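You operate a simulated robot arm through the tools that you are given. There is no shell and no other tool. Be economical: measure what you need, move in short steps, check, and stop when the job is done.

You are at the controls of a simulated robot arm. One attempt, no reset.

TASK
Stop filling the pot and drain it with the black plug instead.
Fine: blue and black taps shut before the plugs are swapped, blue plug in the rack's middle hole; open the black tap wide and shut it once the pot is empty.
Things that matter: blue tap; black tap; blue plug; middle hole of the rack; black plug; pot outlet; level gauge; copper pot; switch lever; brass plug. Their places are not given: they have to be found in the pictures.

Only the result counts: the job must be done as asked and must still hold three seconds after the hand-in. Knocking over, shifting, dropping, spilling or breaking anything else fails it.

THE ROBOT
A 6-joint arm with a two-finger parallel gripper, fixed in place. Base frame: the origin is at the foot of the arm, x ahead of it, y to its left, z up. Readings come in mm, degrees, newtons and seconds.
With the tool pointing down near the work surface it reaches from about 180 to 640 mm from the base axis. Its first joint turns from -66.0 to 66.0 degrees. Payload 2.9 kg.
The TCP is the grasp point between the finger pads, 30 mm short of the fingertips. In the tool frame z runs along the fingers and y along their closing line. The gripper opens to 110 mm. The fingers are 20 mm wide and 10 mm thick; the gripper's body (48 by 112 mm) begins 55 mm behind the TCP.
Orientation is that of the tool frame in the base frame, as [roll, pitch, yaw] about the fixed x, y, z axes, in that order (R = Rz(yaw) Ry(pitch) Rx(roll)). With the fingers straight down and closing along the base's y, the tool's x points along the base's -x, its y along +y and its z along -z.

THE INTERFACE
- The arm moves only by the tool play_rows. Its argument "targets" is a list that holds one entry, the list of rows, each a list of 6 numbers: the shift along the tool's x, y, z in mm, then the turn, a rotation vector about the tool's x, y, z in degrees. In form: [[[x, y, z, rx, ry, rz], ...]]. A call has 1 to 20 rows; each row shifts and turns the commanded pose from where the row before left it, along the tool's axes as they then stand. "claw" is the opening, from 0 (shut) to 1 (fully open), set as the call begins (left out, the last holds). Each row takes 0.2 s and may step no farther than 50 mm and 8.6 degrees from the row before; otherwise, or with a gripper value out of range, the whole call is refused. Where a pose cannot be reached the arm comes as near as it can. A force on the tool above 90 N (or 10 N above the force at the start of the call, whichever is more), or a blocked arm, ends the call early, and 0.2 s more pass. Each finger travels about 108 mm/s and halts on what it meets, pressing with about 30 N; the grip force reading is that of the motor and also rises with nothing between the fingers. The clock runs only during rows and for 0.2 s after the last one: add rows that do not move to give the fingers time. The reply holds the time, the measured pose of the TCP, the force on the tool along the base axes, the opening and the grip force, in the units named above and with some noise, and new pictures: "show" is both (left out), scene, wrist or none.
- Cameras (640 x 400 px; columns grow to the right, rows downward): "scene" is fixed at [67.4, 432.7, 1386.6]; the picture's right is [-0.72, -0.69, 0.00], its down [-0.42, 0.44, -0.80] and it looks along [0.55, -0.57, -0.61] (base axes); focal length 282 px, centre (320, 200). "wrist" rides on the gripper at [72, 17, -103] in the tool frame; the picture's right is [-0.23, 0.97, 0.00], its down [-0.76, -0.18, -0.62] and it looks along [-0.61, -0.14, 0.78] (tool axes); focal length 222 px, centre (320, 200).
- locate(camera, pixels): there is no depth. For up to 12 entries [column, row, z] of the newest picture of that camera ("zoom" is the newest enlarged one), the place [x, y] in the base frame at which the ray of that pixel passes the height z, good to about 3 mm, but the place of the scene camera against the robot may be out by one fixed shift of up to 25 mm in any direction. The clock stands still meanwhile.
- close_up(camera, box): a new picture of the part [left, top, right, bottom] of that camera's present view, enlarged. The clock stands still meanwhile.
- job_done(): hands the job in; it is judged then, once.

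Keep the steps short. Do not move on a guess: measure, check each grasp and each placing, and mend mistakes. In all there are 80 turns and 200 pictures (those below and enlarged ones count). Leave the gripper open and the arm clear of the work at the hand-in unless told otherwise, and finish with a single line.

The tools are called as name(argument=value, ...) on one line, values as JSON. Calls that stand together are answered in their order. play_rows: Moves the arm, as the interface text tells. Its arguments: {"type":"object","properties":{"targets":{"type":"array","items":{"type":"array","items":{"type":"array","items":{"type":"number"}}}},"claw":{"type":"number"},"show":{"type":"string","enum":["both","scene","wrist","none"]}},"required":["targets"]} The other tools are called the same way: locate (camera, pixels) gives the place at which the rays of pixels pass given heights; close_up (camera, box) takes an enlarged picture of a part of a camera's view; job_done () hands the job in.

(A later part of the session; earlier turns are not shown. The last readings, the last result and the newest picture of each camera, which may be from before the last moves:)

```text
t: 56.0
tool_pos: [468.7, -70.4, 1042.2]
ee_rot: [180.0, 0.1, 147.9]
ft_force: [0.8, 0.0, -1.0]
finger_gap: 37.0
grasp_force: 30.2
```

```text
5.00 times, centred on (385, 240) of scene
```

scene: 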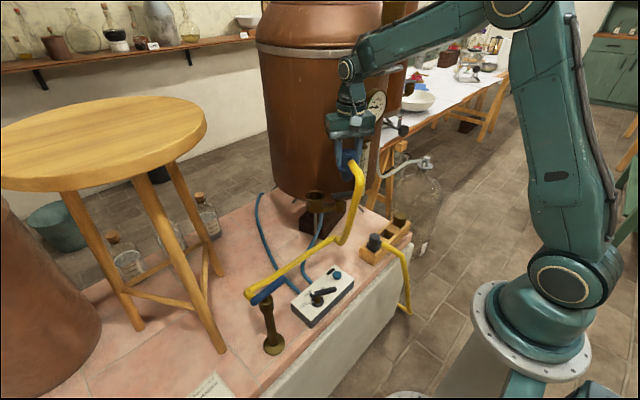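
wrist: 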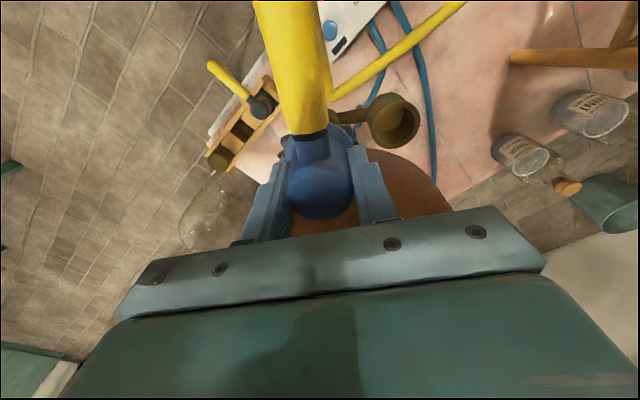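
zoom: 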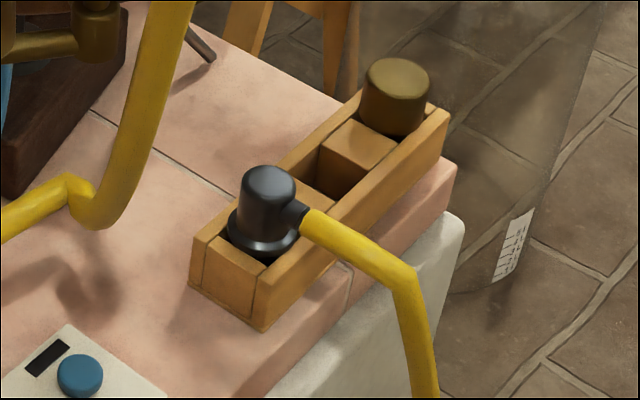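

locate(camera="wrist", pixels=[[243, 130.4, 640], [243, 130.4, 655], [269, 74.7, 640], [280.6, 103.7, 640], [205.4, 154.4, 640], [228, 171, 640], [229, 147, 640], [252, 118, 640], [260, 106, 640], [258.5, 110, 690], [219, 159, 690]])

locate(camera="scene", pixels=[[373.5, 258, 640], [359, 240, 640], [397, 209, 640], [410, 216, 640], [371, 255, 602], [359, 246, 602], [389, 223, 640], [374, 225, 690], [401, 204, 690]])

close_up(camera="wrist", box=[200, 80, 280, 160])

```text
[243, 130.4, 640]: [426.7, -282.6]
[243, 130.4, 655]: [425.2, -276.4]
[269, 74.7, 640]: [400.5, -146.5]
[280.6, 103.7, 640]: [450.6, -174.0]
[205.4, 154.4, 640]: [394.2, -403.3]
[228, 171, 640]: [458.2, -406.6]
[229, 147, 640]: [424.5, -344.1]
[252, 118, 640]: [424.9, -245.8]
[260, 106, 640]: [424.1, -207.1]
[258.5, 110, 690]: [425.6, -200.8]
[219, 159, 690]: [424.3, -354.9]
```

```text
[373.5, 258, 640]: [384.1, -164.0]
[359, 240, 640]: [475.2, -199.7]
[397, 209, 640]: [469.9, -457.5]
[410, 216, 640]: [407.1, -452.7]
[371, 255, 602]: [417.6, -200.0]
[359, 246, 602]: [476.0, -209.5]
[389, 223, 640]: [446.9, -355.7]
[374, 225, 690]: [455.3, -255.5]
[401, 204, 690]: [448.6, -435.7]
```

```text
5.00 times, centred on (240, 120) of wrist
```

zoom: 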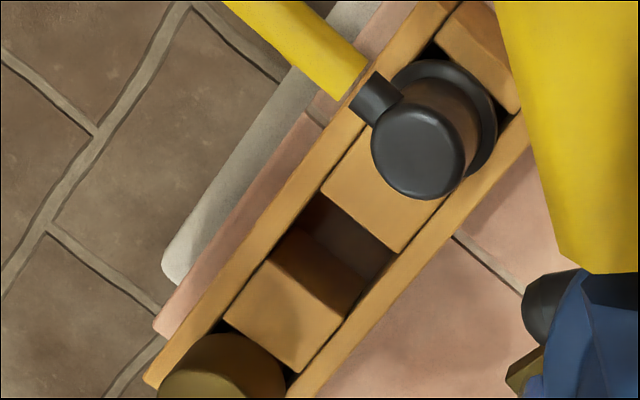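

Measured: black plug top ≈ z 692 at about (427,-199); middle hole ≈(426,-280), block tops ≈645. I travel around the gauge (via x≈369), then turn so the hose stub will point away from the black plug.

play_rows(targets=[[[42.3, -26.5, 0, 0, 0, 0], [42.3, -26.5, 0, 0, 0, 0], [-22.3, -35.6, 20, 0, 0, 0], [-22.3, -35.6, 20, 0, 0, 0], [-22.3, -35.6, 20, 0, 0, 0], [-22.3, -35.6, 20, 0, 0, 0], [-22.3, -35.6, 20, 0, 0, 0], [0, 0, 10, 0, 0, 8], [0, 0, 10, 0, 0, 8], [0, 0, 10, 0, 0, 8], [0, 0, 10, 0, 0, 8], [0, 0, 10, 0, 0, 8], [0, 0, 10, 0, 0, 8], [0, 0, 10, 0, 0, 8], [0, 0, 10, 0, 0, 8], [0, 0, 10, 0, 0, 8], [0, 0, 10, 0, 0, 8], [0, 0, 0, 0, 0, 0]]], show="both")

close_up(camera="wrist", box=[220, 20, 420, 220])

```text
t: 59.8
tool_pos: [370.2, -280.8, 842.3]
ee_rot: [180.0, 0.0, 67.7]
ft_force: [-0.5, -0.8, -0.5]
finger_gap: 36.8
grasp_force: 29.7
```

scene: 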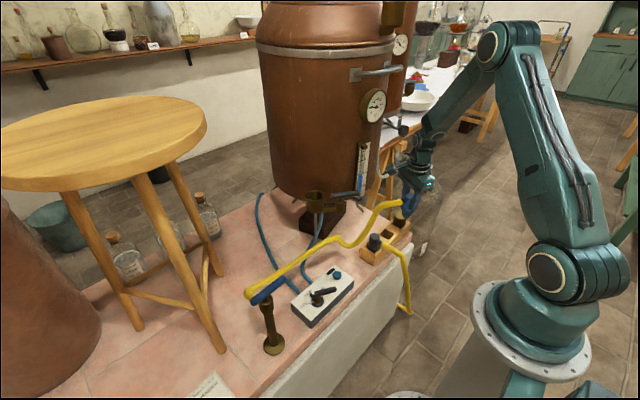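
wrist: 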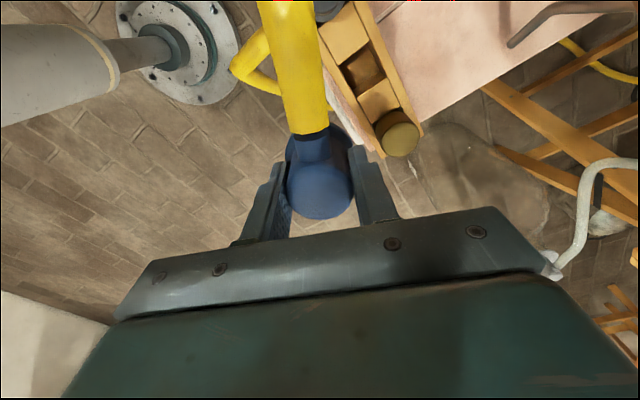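

```text
2.00 times, centred on (320, 120) of wrist
```

zoom: 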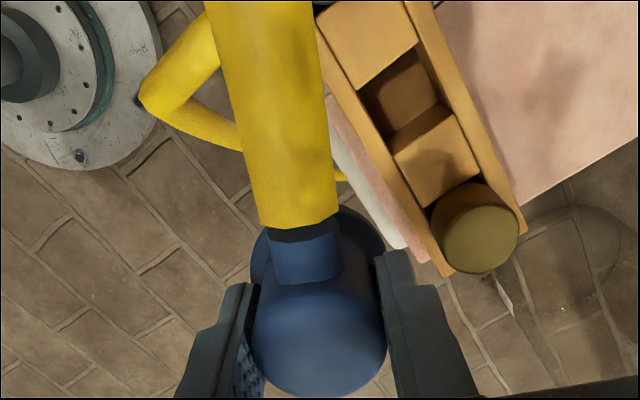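

locate(camera="wrist", pixels=[[363, 70.5, 640], [363, 70.5, 655], [363, 70.5, 625], [341, 65, 640], [368.5, 42.5, 640], [356.5, 97.5, 640], [386, 76.5, 640], [401, 140, 690], [401, 140, 660], [330, 45, 640], [422, 131, 640], [383, 156, 640]])

close_up(camera="wrist", box=[320, 20, 440, 160])

```text
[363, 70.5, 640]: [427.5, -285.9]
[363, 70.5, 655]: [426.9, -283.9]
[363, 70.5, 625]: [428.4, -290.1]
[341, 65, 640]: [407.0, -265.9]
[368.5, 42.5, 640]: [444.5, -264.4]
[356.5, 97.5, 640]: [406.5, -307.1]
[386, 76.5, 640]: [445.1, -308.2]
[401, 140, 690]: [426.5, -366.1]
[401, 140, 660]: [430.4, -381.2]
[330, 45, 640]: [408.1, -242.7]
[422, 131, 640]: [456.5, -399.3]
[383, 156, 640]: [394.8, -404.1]
```

```text
2.86 times, centred on (380, 90) of wrist
```

zoom: 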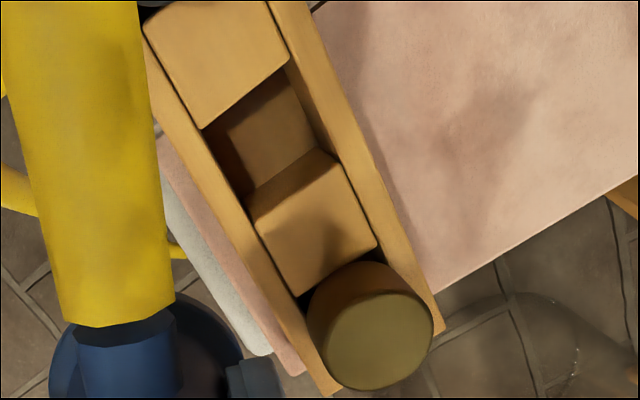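

Hole centre agrees from two views: (426.5,-281.5). I move over it and hover with the nose about 40 mm above the rack.

play_rows(targets=[[[10.4, 26.2, 0, 0, 0, 0], [10.4, 26.2, 0, 0, 0, 0], [0, 0, 38, 0, 0, 0], [0, 0, 38, 0, 0, 0], [0, 0, 0, 0, 0, 0]]], show="both")

close_up(camera="scene", box=[340, 170, 440, 270])

close_up(camera="wrist", box=[220, 40, 420, 220])

```text
t: 61.0
tool_pos: [425.6, -281.9, 764.9]
ee_rot: [180.0, 0.0, 67.9]
ft_force: [-0.3, -0.7, -0.2]
finger_gap: 36.9
grasp_force: 30.3
```

scene: 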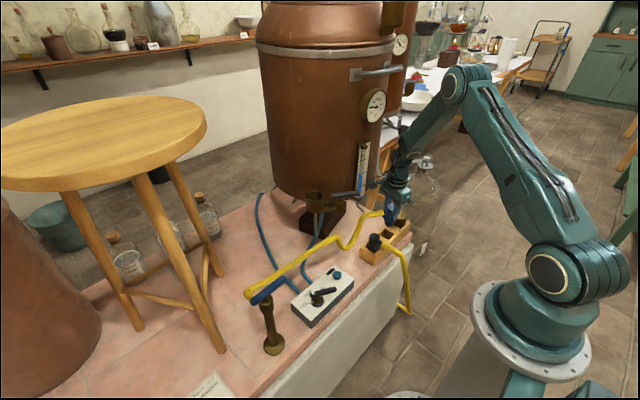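
wrist: 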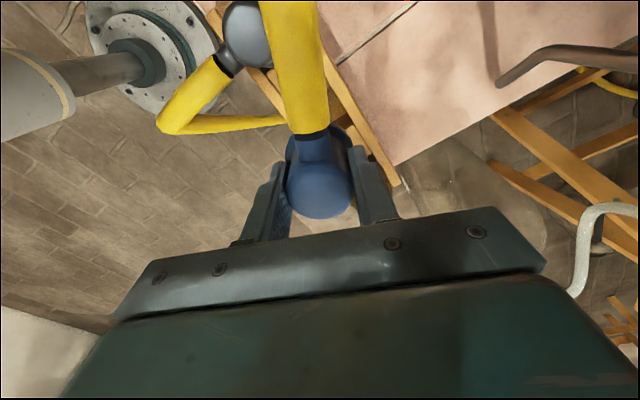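

```text
4.00 times, centred on (390, 220) of scene
```

zoom: 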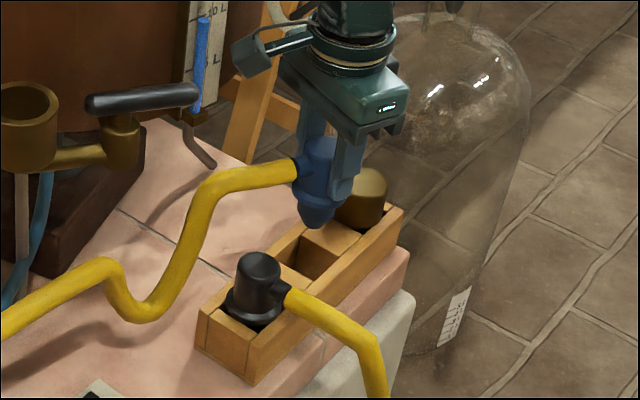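

```text
2.22 times, centred on (320, 130) of wrist
```

zoom: 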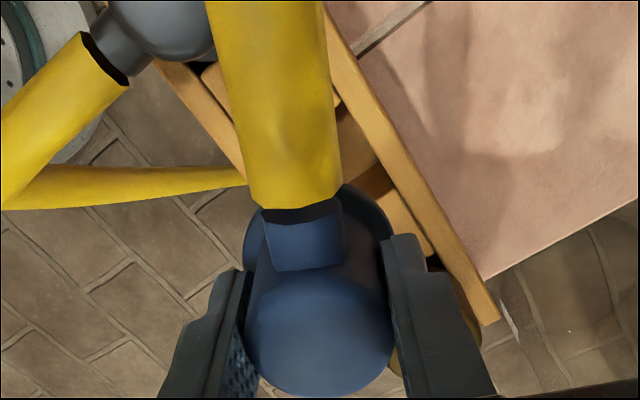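

The nose (318,228 in the enlargement) is right above the middle hole. Lowering gently.

play_rows(targets=[[[0, 0, 15, 0, 0, 0], [0, 0, 15, 0, 0, 0], [0, 0, 10, 0, 0, 0], [0, 0, 8, 0, 0, 0], [0, 0, 8, 0, 0, 0], [0, 0, 0, 0, 0, 0]]], show="both")

close_up(camera="scene", box=[340, 170, 440, 270])

```text
t: 62.4
tool_pos: [425.4, -281.2, 710.2]
ee_rot: [-180.0, 0.1, 67.8]
ft_force: [-0.3, -0.5, -0.6]
finger_gap: 37.0
grasp_force: 29.7
```

scene: 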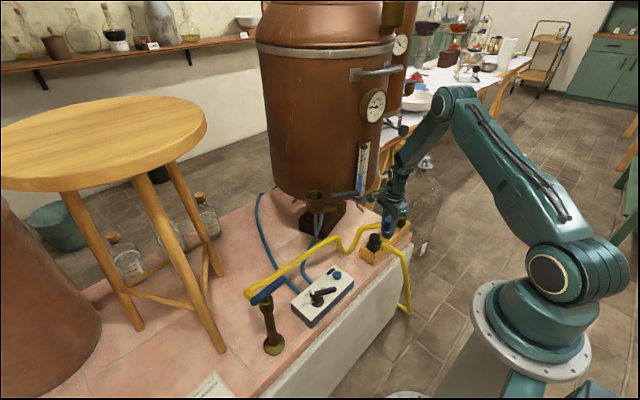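
wrist: 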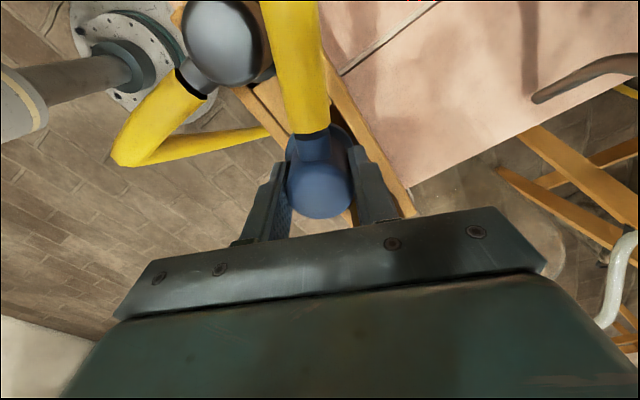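

```text
4.00 times, centred on (390, 220) of scene
```

zoom: 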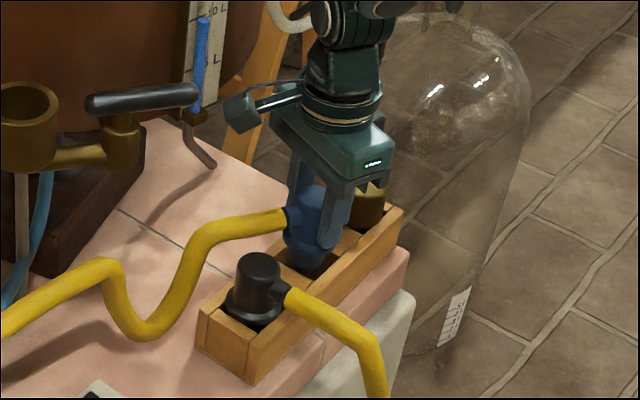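

Nose is entering the hole with no contact force. Continuing in small steps.

play_rows(targets=[[[0, 0, 5, 0, 0, 0], [0, 0, 5, 0, 0, 0], [0, 0, 4, 0, 0, 0], [0, 0, 3, 0, 0, 0], [0, 0, 0, 0, 0, 0]]], show="none")

play_rows(targets=[[[0, 0, 3, 0, 0, 0], [0, 0, 2, 0, 0, 0], [0, 0, 0, 0, 0, 0]]], show="scene")

close_up(camera="scene", box=[360, 190, 420, 260])

```text
t: 63.6
tool_pos: [426.4, -282.5, 692.5]
ee_rot: [179.9, 0.1, 67.7]
ft_force: [0.2, -10.4, 1.9]
finger_gap: 36.5
grasp_force: 30.5
```

```text
t: 64.4
tool_pos: [426.8, -283.5, 689.4]
ee_rot: [179.8, 0.0, 67.7]
ft_force: [1.1, -13.3, 3.6]
finger_gap: 36.9
grasp_force: 29.9
```

scene: 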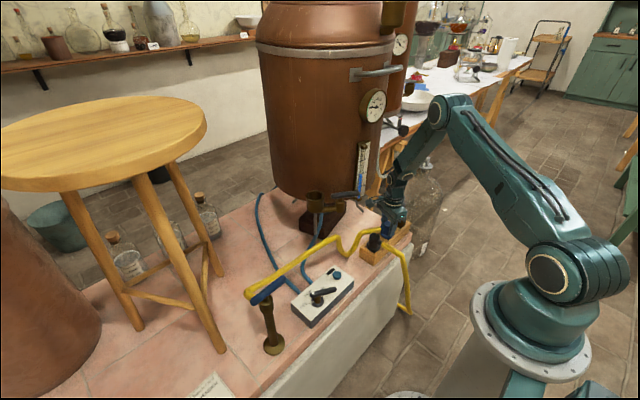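

```text
5.71 times, centred on (390, 225) of scene
```

zoom: 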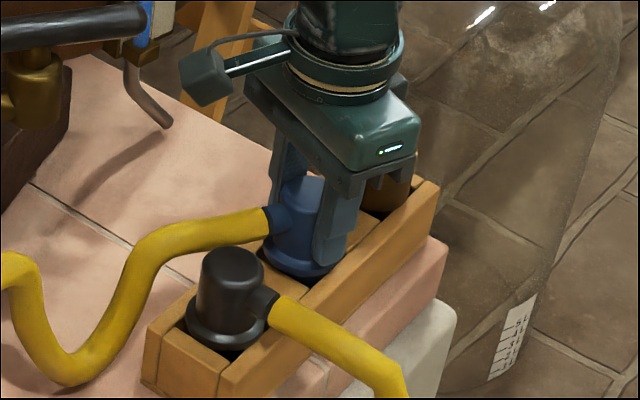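

A 13 N side push towards −y: the plug rubs the block on the +y side. I shift 3 mm towards −y, then lower on.

play_rows(targets=[[[-2.8, 1.1, 0, 0, 0, 0], [0, 0, 0, 0, 0, 0], [0, 0, 2, 0, 0, 0], [0, 0, 0, 0, 0, 0]]], show="wrist")

play_rows(targets=[[[0, 0, 3, 0, 0, 0], [0, 0, 2, 0, 0, 0], [0, 0, 0, 0, 0, 0]]], show="none")

```text
t: 65.4
tool_pos: [425.2, -282.0, 684.5]
ee_rot: [-179.9, -0.1, 67.9]
ft_force: [0.5, 0.2, -1.3]
finger_gap: 36.9
grasp_force: 30.2
```

wrist: 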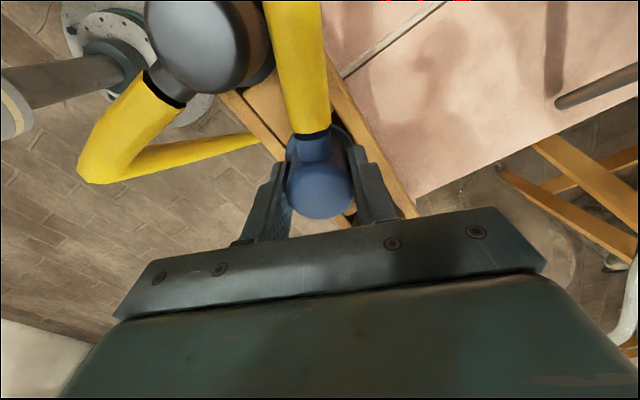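

```text
t: 66.2
tool_pos: [425.8, -283.5, 681.9]
ee_rot: [-180.0, 0.1, 67.7]
ft_force: [-1.0, 1.6, 2.5]
finger_gap: 36.6
grasp_force: 30.8
```

play_rows(targets=[[[0, 0, 2, 0, 0, 0], [0, 0, 2, 0, 0, 0], [0, 0, 0, 0, 0, 0]]], show="both")

close_up(camera="scene", box=[360, 190, 420, 260])

```text
t: 67.0
tool_pos: [425.6, -285.1, 677.9]
ee_rot: [179.8, 0.0, 67.8]
ft_force: [-4.0, 3.5, 27.1]
finger_gap: 37.1
grasp_force: 30.3
```

scene: 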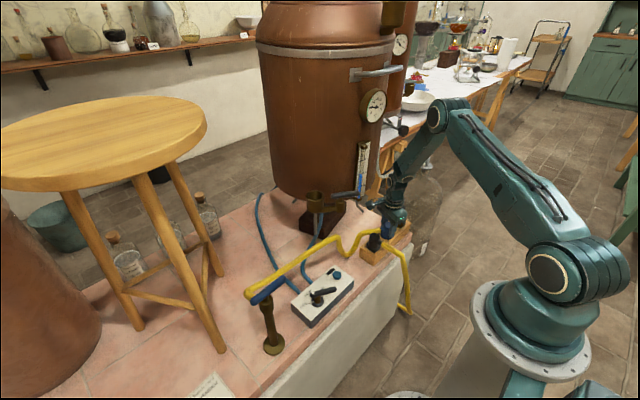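
wrist: 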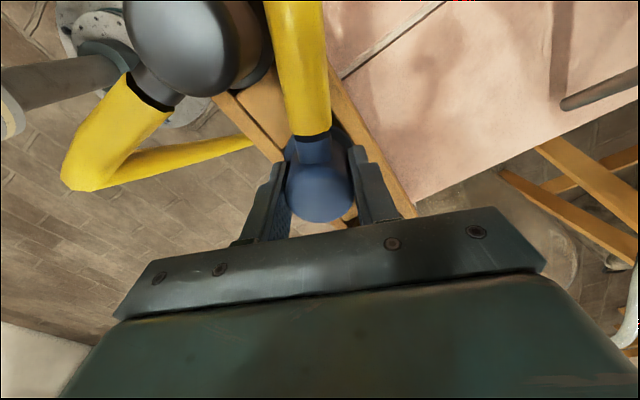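

```text
5.71 times, centred on (390, 225) of scene
```

zoom: 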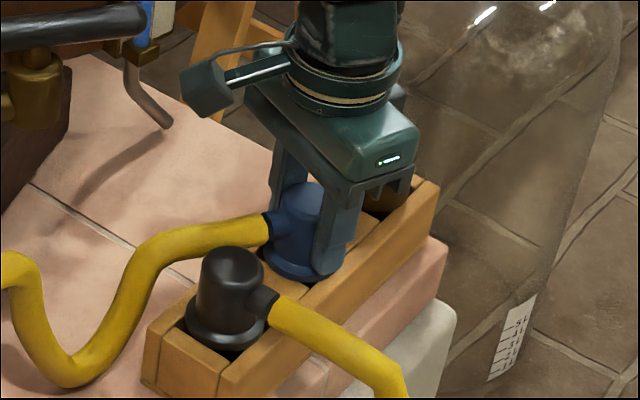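

Seated (27 N downwards resistance, flange on the blocks like the black one). I relax, open slightly and lift away straight up.

play_rows(targets=[[[0, 0, -2, 0, 0, 0], [0, 0, 0, 0, 0, 0], [0, 0, -3, 0, 0, 0], [0, 0, -25, 0, 0, 0], [0, 0, -35, 0, 0, 0], [0, 0, -35, 0, 0, 0], [0, 0, 0, 0, 0, 0]]], claw=0.48, show="both")

close_up(camera="scene", box=[350, 180, 430, 270])

close_up(camera="wrist", box=[200, 0, 400, 220])

```text
t: 68.6
tool_pos: [424.5, -284.9, 777.2]
ee_rot: [-179.9, 0.0, 67.8]
ft_force: [0.1, 0.3, -0.9]
finger_gap: 52.8
grasp_force: 0.0
```

scene: 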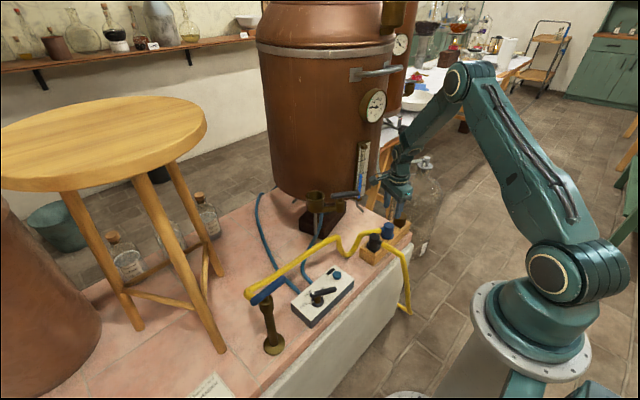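
wrist: 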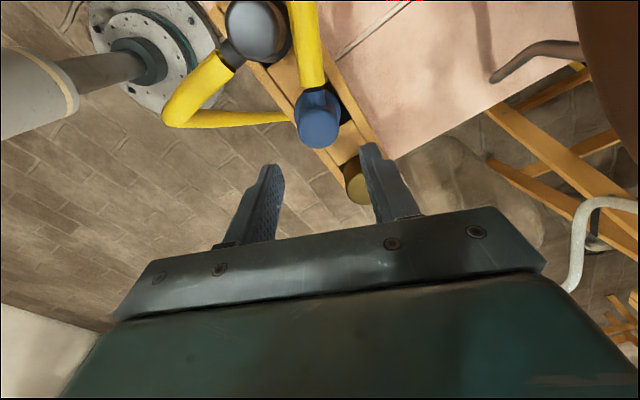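

```text
4.44 times, centred on (390, 225) of scene
```

zoom: 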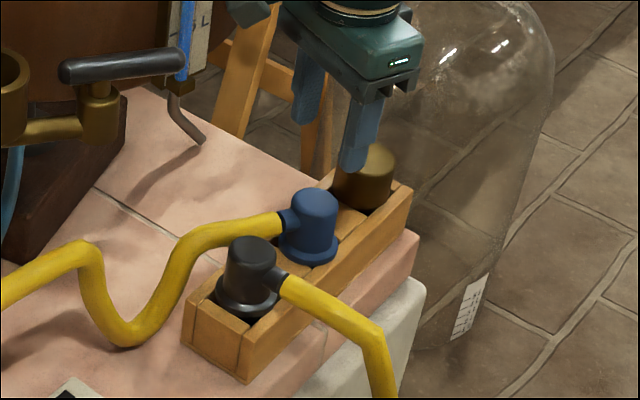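

```text
1.82 times, centred on (300, 110) of wrist
```

zoom: 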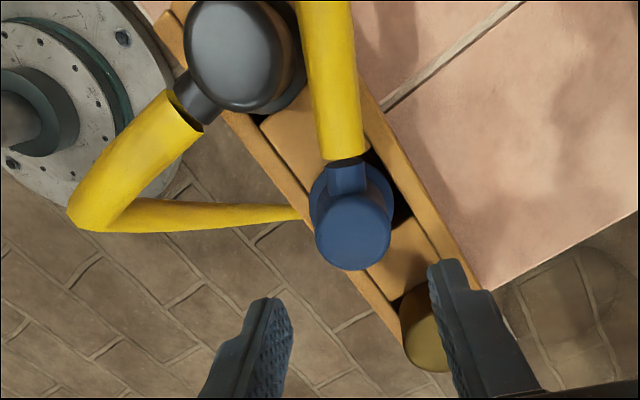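

locate(camera="wrist", pixels=[[255, 30, 685], [255, 30, 692], [317.4, 127.5, 685], [228, 55, 665], [225, 66, 660]])

close_up(camera="wrist", box=[180, 0, 340, 100])

```text
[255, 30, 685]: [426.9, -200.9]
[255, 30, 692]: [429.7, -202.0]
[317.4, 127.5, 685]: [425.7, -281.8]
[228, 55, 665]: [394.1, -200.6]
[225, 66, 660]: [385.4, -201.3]
```

```text
4.00 times, centred on (260, 50) of wrist
```

zoom: 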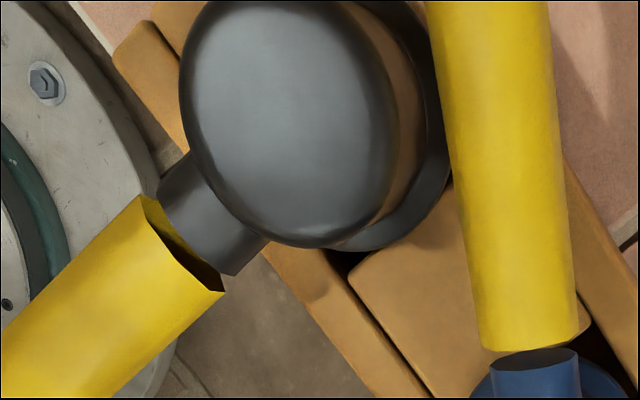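

Blue stands in the middle hole. Black plug axis ≈(427,-201), stub towards −x, so I grip it along y (yaw 180). I back away from the gauge, turn and hover above it.

play_rows(targets=[[[25, -31.5, -20, 0, 0, 0], [25, -31.5, -20, 0, 0, 0], [0, 0, 0, 0, 0, -8], [0, 0, 0, 0, 0, -8], [0, 0, 0, 0, 0, -8], [0, 0, 0, 0, 0, -8], [0, 0, 0, 0, 0, -8], [0, 0, 0, 0, 0, -8], [0, 0, 0, 0, 0, -8], [0, 0, 0, 0, 0, -8], [0, 0, 0, 0, 0, -8], [0, 0, 0, 0, 0, -8], [0, 0, 0, 0, 0, -8], [0, 0, 0, 0, 0, -8], [0, 0, 0, 0, 0, -8], [0, 0, 0, 0, 0, -8], [-42, 14, 0, 0, 0, 0], [0, 0, 37, 0, 0, 0], [0, 0, 0, 0, 0, 0]]], claw=0.6, show="both")

close_up(camera="wrist", box=[220, 80, 420, 240])

close_up(camera="scene", box=[340, 180, 440, 270])

```text
t: 72.6
tool_pos: [427.3, -199.1, 779.5]
ee_rot: [179.9, -0.1, 179.8]
ft_force: [0.6, 0.0, -0.2]
finger_gap: 65.9
grasp_force: 0.0
```

scene: 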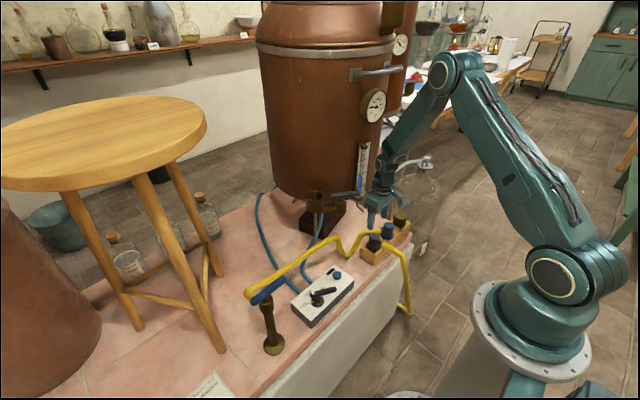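
wrist: 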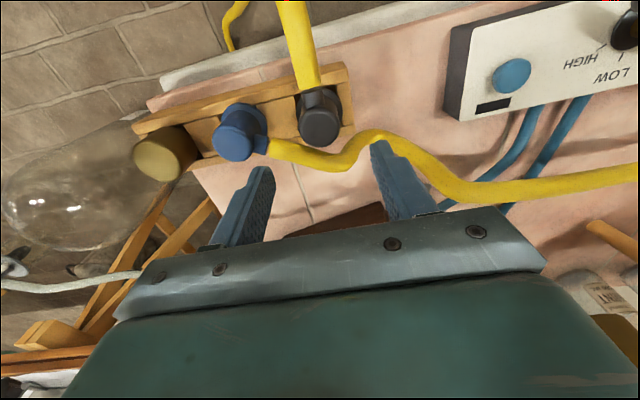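

```text
2.50 times, centred on (320, 160) of wrist
```

zoom: 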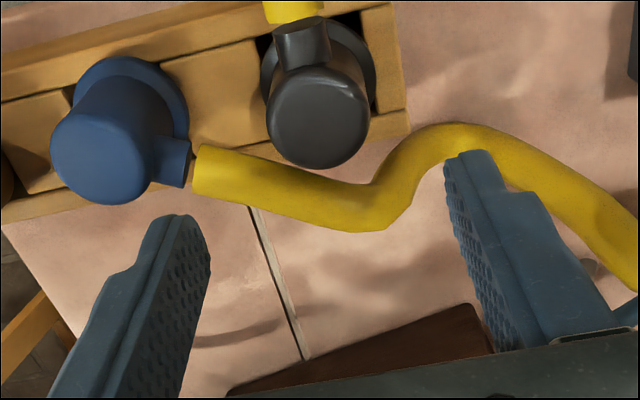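

```text
4.44 times, centred on (390, 225) of scene
```

zoom: 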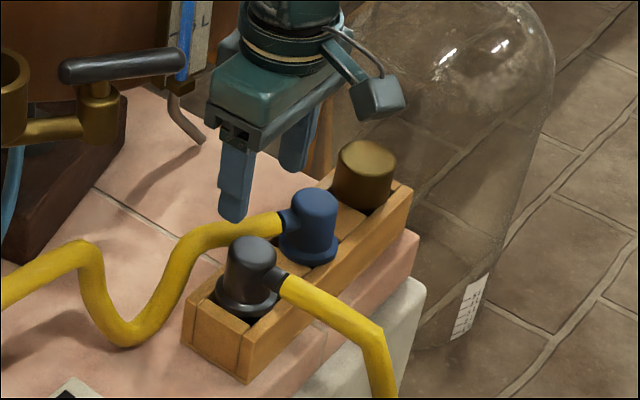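

locate(camera="wrist", pixels=[[319.2, 126, 685], [319.2, 126, 690], [238, 143, 685], [378, 140, 650], [335, 160, 660], [314, 95, 665]])

```text
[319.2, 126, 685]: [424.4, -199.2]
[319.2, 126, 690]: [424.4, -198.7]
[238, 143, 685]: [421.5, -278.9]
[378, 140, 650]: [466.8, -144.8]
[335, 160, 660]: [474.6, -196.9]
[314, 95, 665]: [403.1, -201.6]
```

Black axis ≈(427,-201). I lower to z≈685 over it with the gripper 66 mm open, then close.

play_rows(targets=[[[0, -2, 25, 0, 0, 0], [0, 0, 25, 0, 0, 0], [0, 0, 24, 0, 0, 0], [0, 0, 20, 0, 0, 0], [0, 0, 0, 0, 0, 0]]], show="both")

close_up(camera="wrist", box=[220, 80, 420, 240])

close_up(camera="scene", box=[340, 180, 440, 270])

```text
t: 73.8
tool_pos: [429.4, -202.5, 685.4]
ee_rot: [180.0, 0.0, 179.8]
ft_force: [0.7, 0.5, -0.2]
finger_gap: 66.1
grasp_force: 0.0
```

scene: 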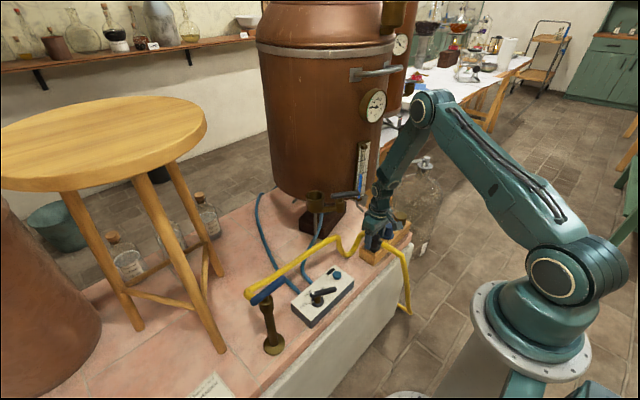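
wrist: 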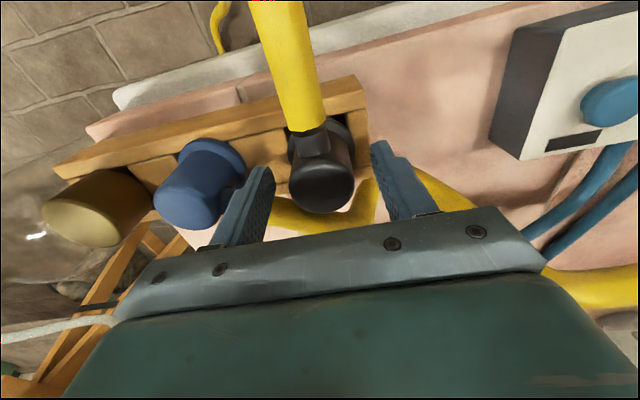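

```text
2.50 times, centred on (320, 160) of wrist
```

zoom: 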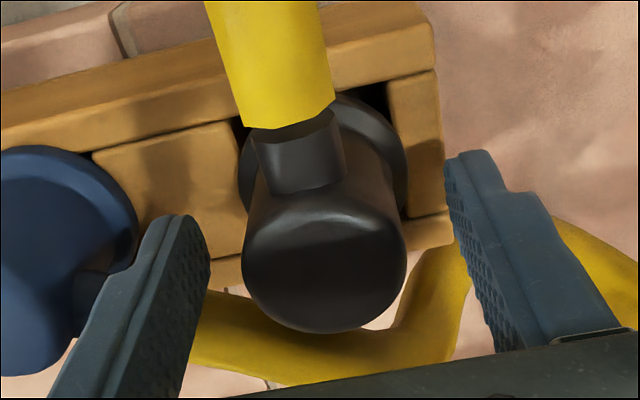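

```text
4.44 times, centred on (390, 225) of scene
```

zoom: 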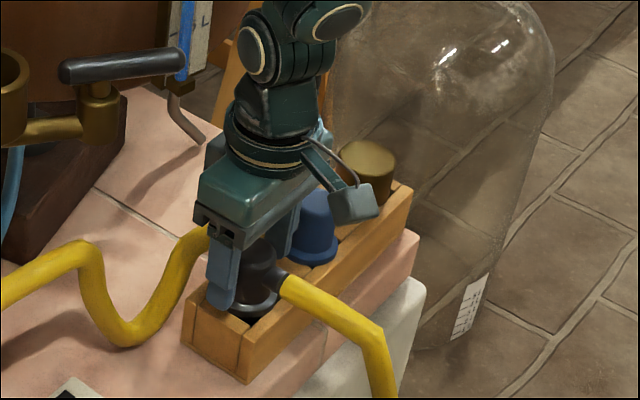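

play_rows(targets=[[[3, 2, 0, 0, 0, 0], [0, 0, 0, 0, 0, 0], [0, 0, 0, 0, 0, 0], [0, 0, 0, 0, 0, 0]]], claw=0, show="wrist")

```text
t: 74.8
tool_pos: [426.1, -199.5, 685.6]
ee_rot: [-180.0, 0.0, 179.7]
ft_force: [-0.3, 0.3, 0.1]
finger_gap: 37.0
grasp_force: 30.0
```

wrist: 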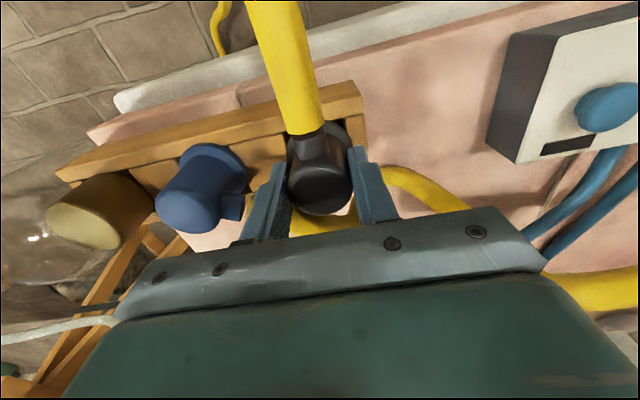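

Gripped (37.0 mm). Lifting it straight out.

play_rows(targets=[[[0, 0, -8, 0, 0, 0], [0, 0, -10, 0, 0, 0], [0, 0, -15, 0, 0, 0], [0, 0, -25, 0, 0, 0], [0, 0, -35, 0, 0, 0], [0, 0, 0, 0, 0, 0]]], show="both")

close_up(camera="scene", box=[340, 180, 440, 270])

```text
t: 76.2
tool_pos: [424.5, -201.7, 778.5]
ee_rot: [-180.0, 0.0, 179.7]
ft_force: [-0.6, 0.2, -0.5]
finger_gap: 36.9
grasp_force: 29.4
```

scene: 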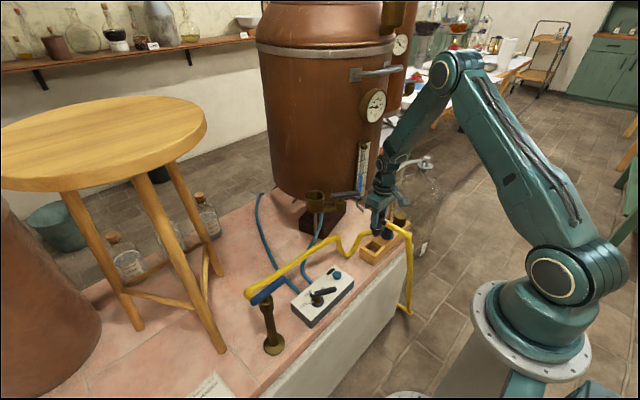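
wrist: 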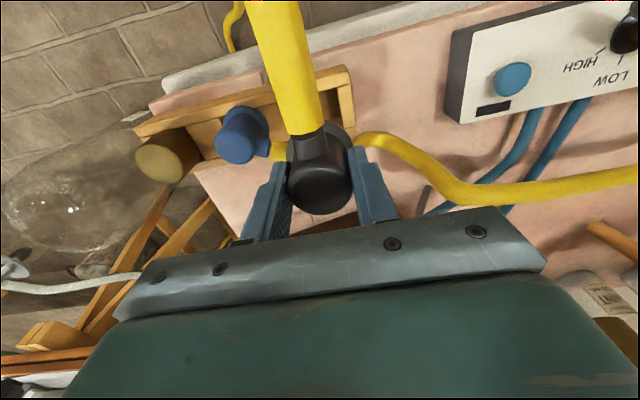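

```text
4.44 times, centred on (390, 225) of scene
```

zoom: 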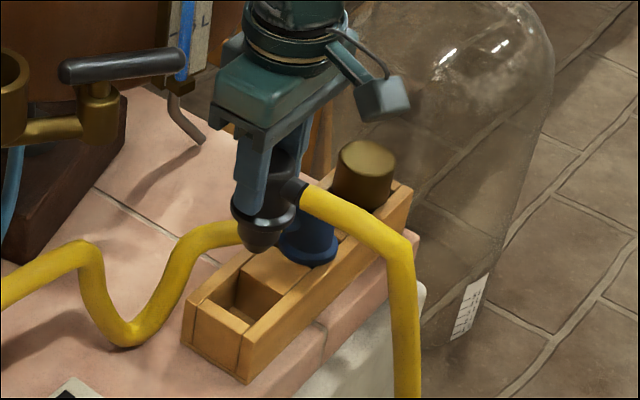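

Clean lift. I carry it back, up and round to above the pot outlet (541,-24), turning to yaw 140 on the way.

play_rows(targets=[[[25, 0, -42, 0, 0, 0], [25, 0, -42, 0, 0, 0], [4, 28, -40, 0, 0, 0], [0, 28, -40, 0, 0, 0], [0, 28, -40, 0, 0, 0], [0, 28, -40, 0, 0, 0], [0, 40, -23, 0, 0, 0], [0, 26, 0, 0, 0, 0], [0, 0, 0, 0, 0, 8], [0, 0, 0, 0, 0, 8], [0, 0, 0, 0, 0, 8], [0, 0, 0, 0, 0, 8], [0, 0, 0, 0, 0, 8], [-32.6, 27.7, 0, 0, 0, 0], [-32.6, 27.7, 0, 0, 0, 0], [-32.6, 27.7, 0, 0, 0, 0], [-32.6, 27.7, 0, 0, 0, 0], [0, 0, 0, 0, 0, 0]]], show="both")

close_up(camera="scene", box=[270, 130, 390, 220])

close_up(camera="wrist", box=[220, 60, 420, 220])

```text
t: 80.0
tool_pos: [543.2, -22.9, 1046.5]
ee_rot: [-180.0, 0.0, 139.8]
ft_force: [0.4, 0.2, -1.3]
finger_gap: 37.0
grasp_force: 29.8
```

scene: 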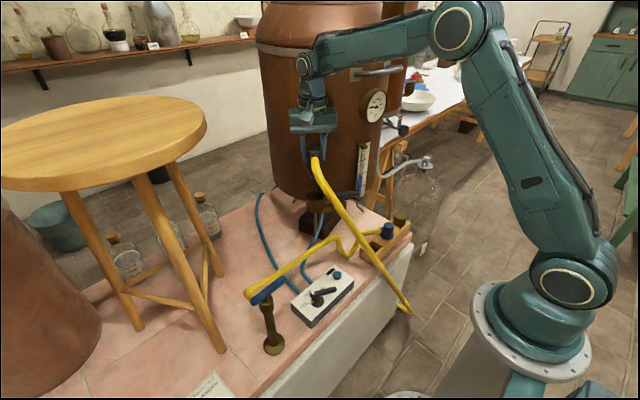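
wrist: 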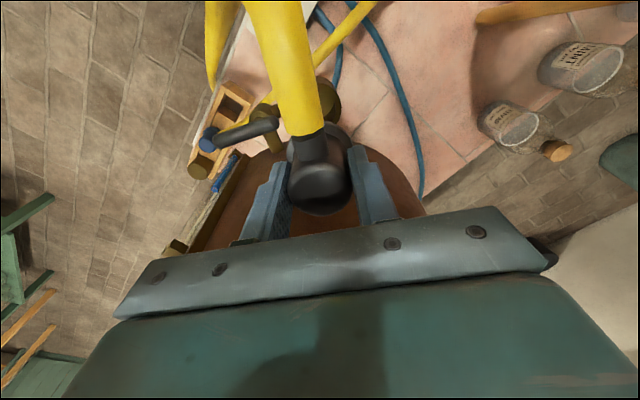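

```text
4.44 times, centred on (330, 175) of scene
```

zoom: 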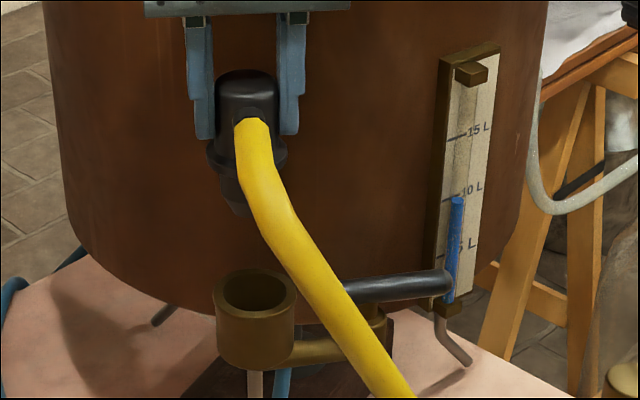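

```text
2.50 times, centred on (320, 140) of wrist
```

zoom: 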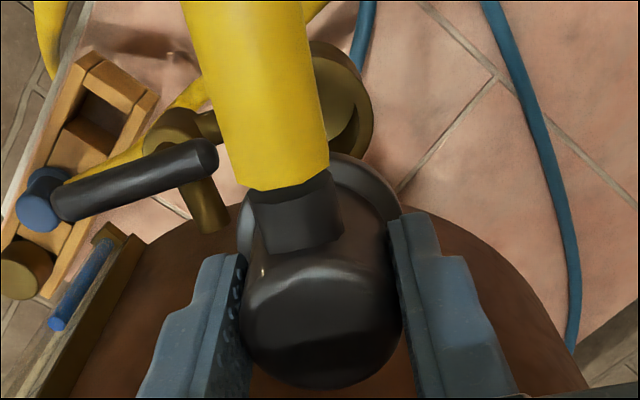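

Positioned over the outlet; I correct by (−2.4,−1.3) and lower, first to just above entry, then gently.

play_rows(targets=[[[1, -2.5, 20, 0, 0, 0], [0, 0, 20, 0, 0, 0], [0, 0, 18, 0, 0, 0], [0, 0, 8, 0, 0, 0], [0, 0, 8, 0, 0, 0], [0, 0, 6, 0, 0, 0], [0, 0, 0, 0, 0, 0]]], show="scene")

close_up(camera="scene", box=[290, 160, 350, 210])

```text
t: 81.6
tool_pos: [540.3, -23.5, 965.5]
ee_rot: [180.0, 0.0, 139.8]
ft_force: [0.3, 0.5, -0.8]
finger_gap: 36.8
grasp_force: 29.7
```

scene: 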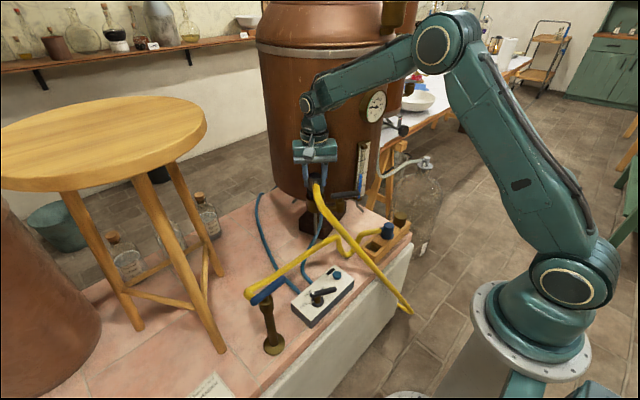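

```text
8.00 times, centred on (320, 185) of scene
```

zoom: 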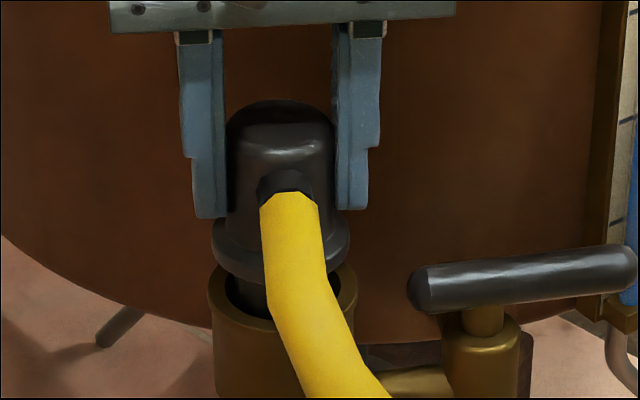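

The nose is inside the socket with no force. Continuing down in small steps towards z≈946.

play_rows(targets=[[[0, 0, 5, 0, 0, 0], [0, 0, 5, 0, 0, 0], [0, 0, 4, 0, 0, 0], [0, 0, 3, 0, 0, 0], [0, 0, 0, 0, 0, 0]]], show="none")

play_rows(targets=[[[0, 0, 2, 0, 0, 0], [0, 0, 2, 0, 0, 0], [0, 0, 0, 0, 0, 0]]], show="scene")

close_up(camera="scene", box=[290, 160, 350, 210])

```text
t: 82.8
tool_pos: [540.3, -23.7, 948.9]
ee_rot: [179.9, -0.1, 139.8]
ft_force: [-0.1, 1.0, 1.9]
finger_gap: 36.8
grasp_force: 30.5
```

```text
t: 83.6
tool_pos: [542.0, -24.3, 946.0]
ee_rot: [179.8, 0.1, 140.0]
ft_force: [-4.2, -1.6, 27.0]
finger_gap: 37.4
grasp_force: 29.7
```

scene: 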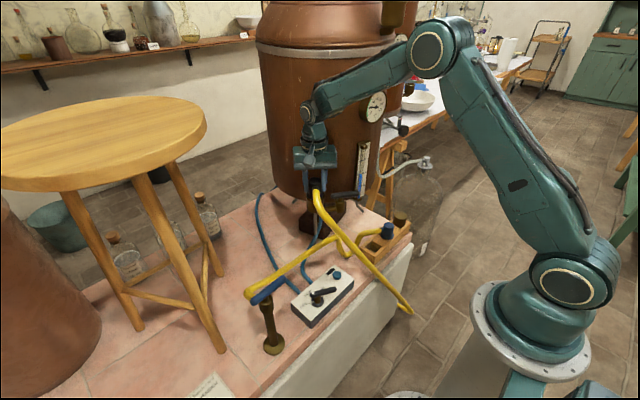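

```text
8.00 times, centred on (320, 185) of scene
```

zoom: 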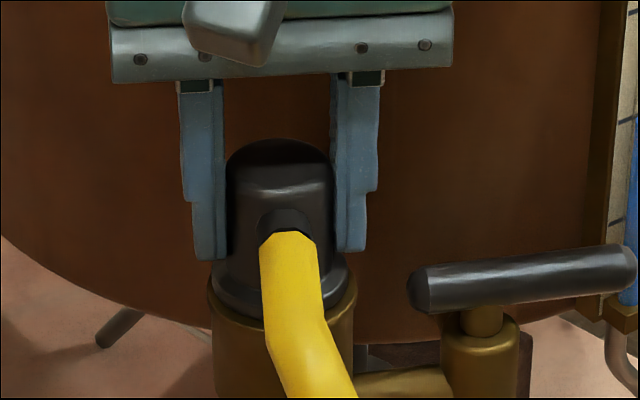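

Seated (27 N at z 946, as reckoned). I release, rise and look.

play_rows(targets=[[[0, 0, -2, 0, 0, 0], [0, 0, 0, 0, 0, 0], [0, 0, -5, 0, 0, 0], [0, 0, -25, 0, 0, 0], [0, 0, -30, 0, 0, 0], [0, 0, -20, 0, 0, 0], [11.4, -29.2, 0, 0, 0, 0], [11.4, -29.2, 0, 0, 0, 0], [0, 0, 0, 0, 0, 0]]], claw=0.55, show="both")

close_up(camera="wrist", box=[220, 60, 460, 240])

close_up(camera="scene", box=[280, 140, 400, 230])

```text
t: 85.6
tool_pos: [484.7, -51.9, 1026.2]
ee_rot: [-179.9, 0.0, 139.8]
ft_force: [-0.3, -0.4, 0.1]
finger_gap: 60.4
grasp_force: 0.0
```

scene: 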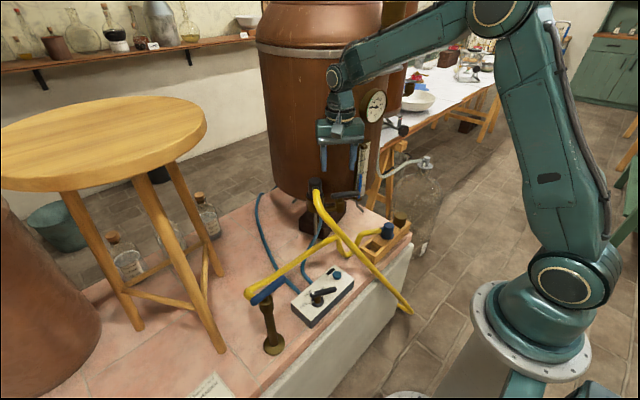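
wrist: 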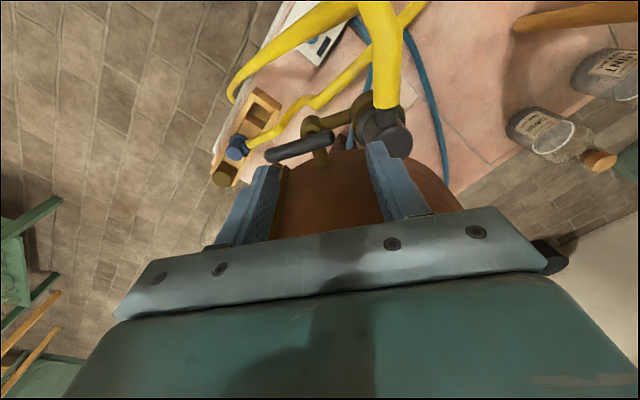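

```text
2.22 times, centred on (340, 150) of wrist
```

zoom: 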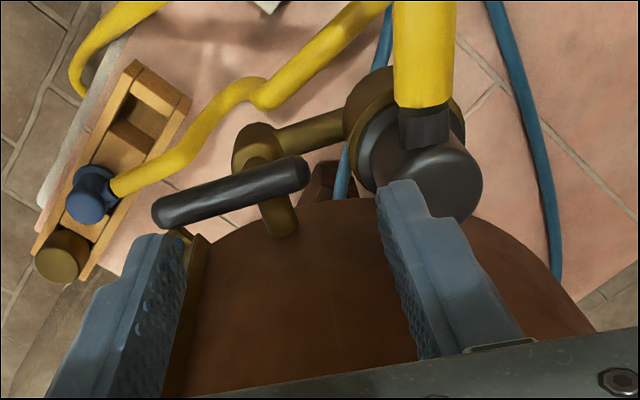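

```text
4.44 times, centred on (340, 185) of scene
```

zoom: 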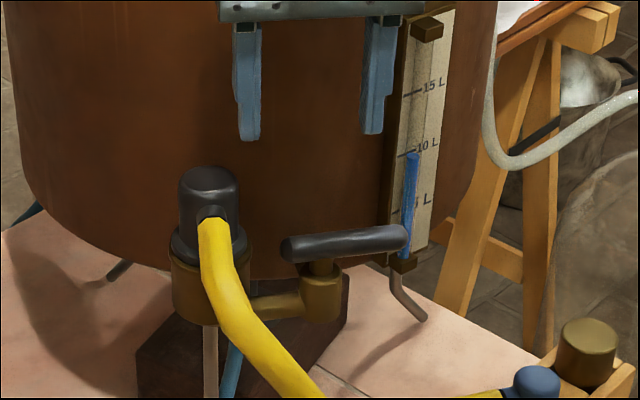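

locate(camera="wrist", pixels=[[333, 136, 885], [266, 157, 885], [385, 140, 948], [372, 118, 900], [309, 128, 865]])

```text
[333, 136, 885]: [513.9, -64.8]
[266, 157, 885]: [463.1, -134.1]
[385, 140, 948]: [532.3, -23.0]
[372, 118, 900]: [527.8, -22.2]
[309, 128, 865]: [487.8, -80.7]
```

Lever measured again: short end (514,-65), long end (463,-134). I close the fingers and lower beside the short arm on the robot side.

play_rows(targets=[[[0, 0, 0, 0, 0, 0], [0, 0, 30, 0, 0, 0], [0, 0, 30, 0, 0, 0], [0, 0, 30, 0, 0, 0], [0, 0, 28, 0, 0, 0], [0, 0, 0, 0, 0, 0]]], claw=0, show="both")

close_up(camera="wrist", box=[220, 60, 460, 240])

close_up(camera="scene", box=[280, 140, 400, 230])

```text
t: 87.0
tool_pos: [486.5, -53.2, 908.6]
ee_rot: [-179.9, 0.0, 139.8]
ft_force: [0.1, -0.5, -0.2]
finger_gap: 0.0
grasp_force: 29.7
```

scene: 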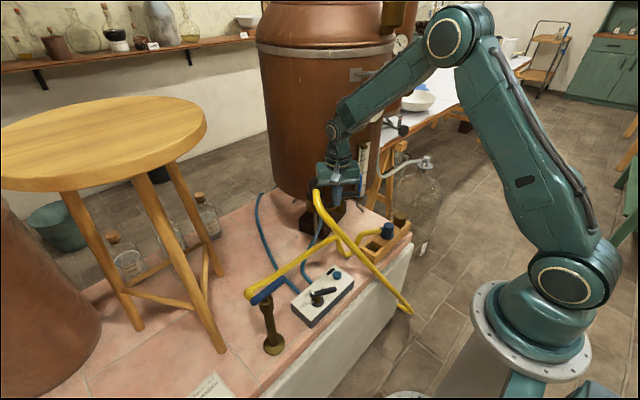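
wrist: 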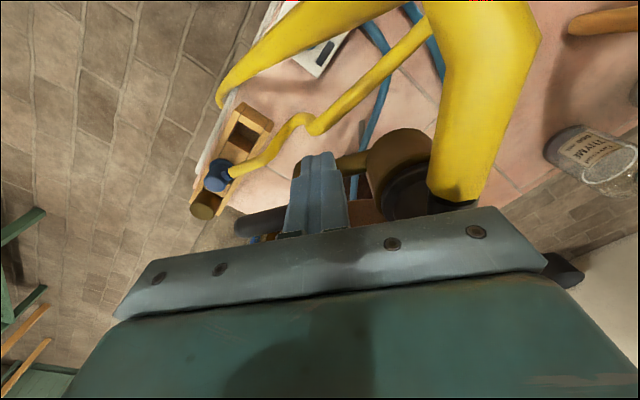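

```text
2.22 times, centred on (340, 150) of wrist
```

zoom: 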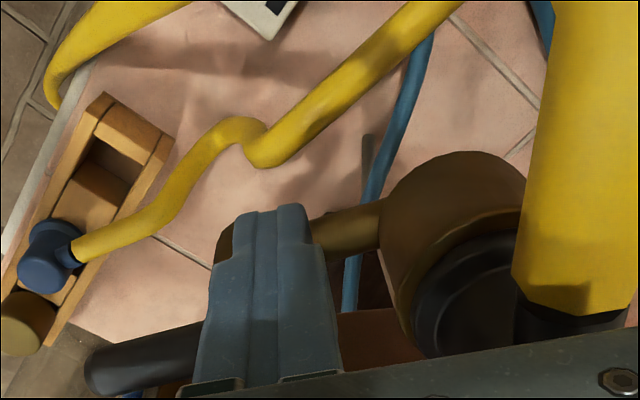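

```text
4.44 times, centred on (340, 185) of scene
```

zoom: 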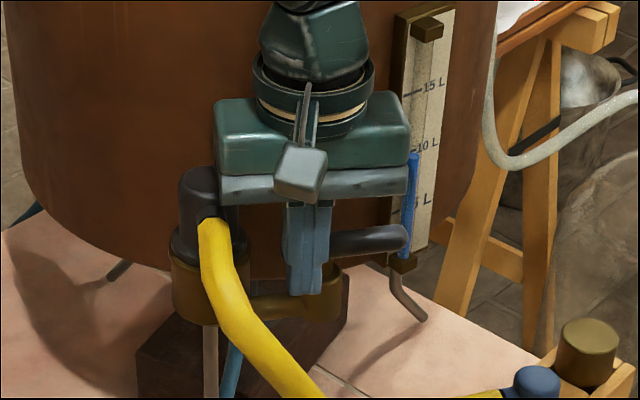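

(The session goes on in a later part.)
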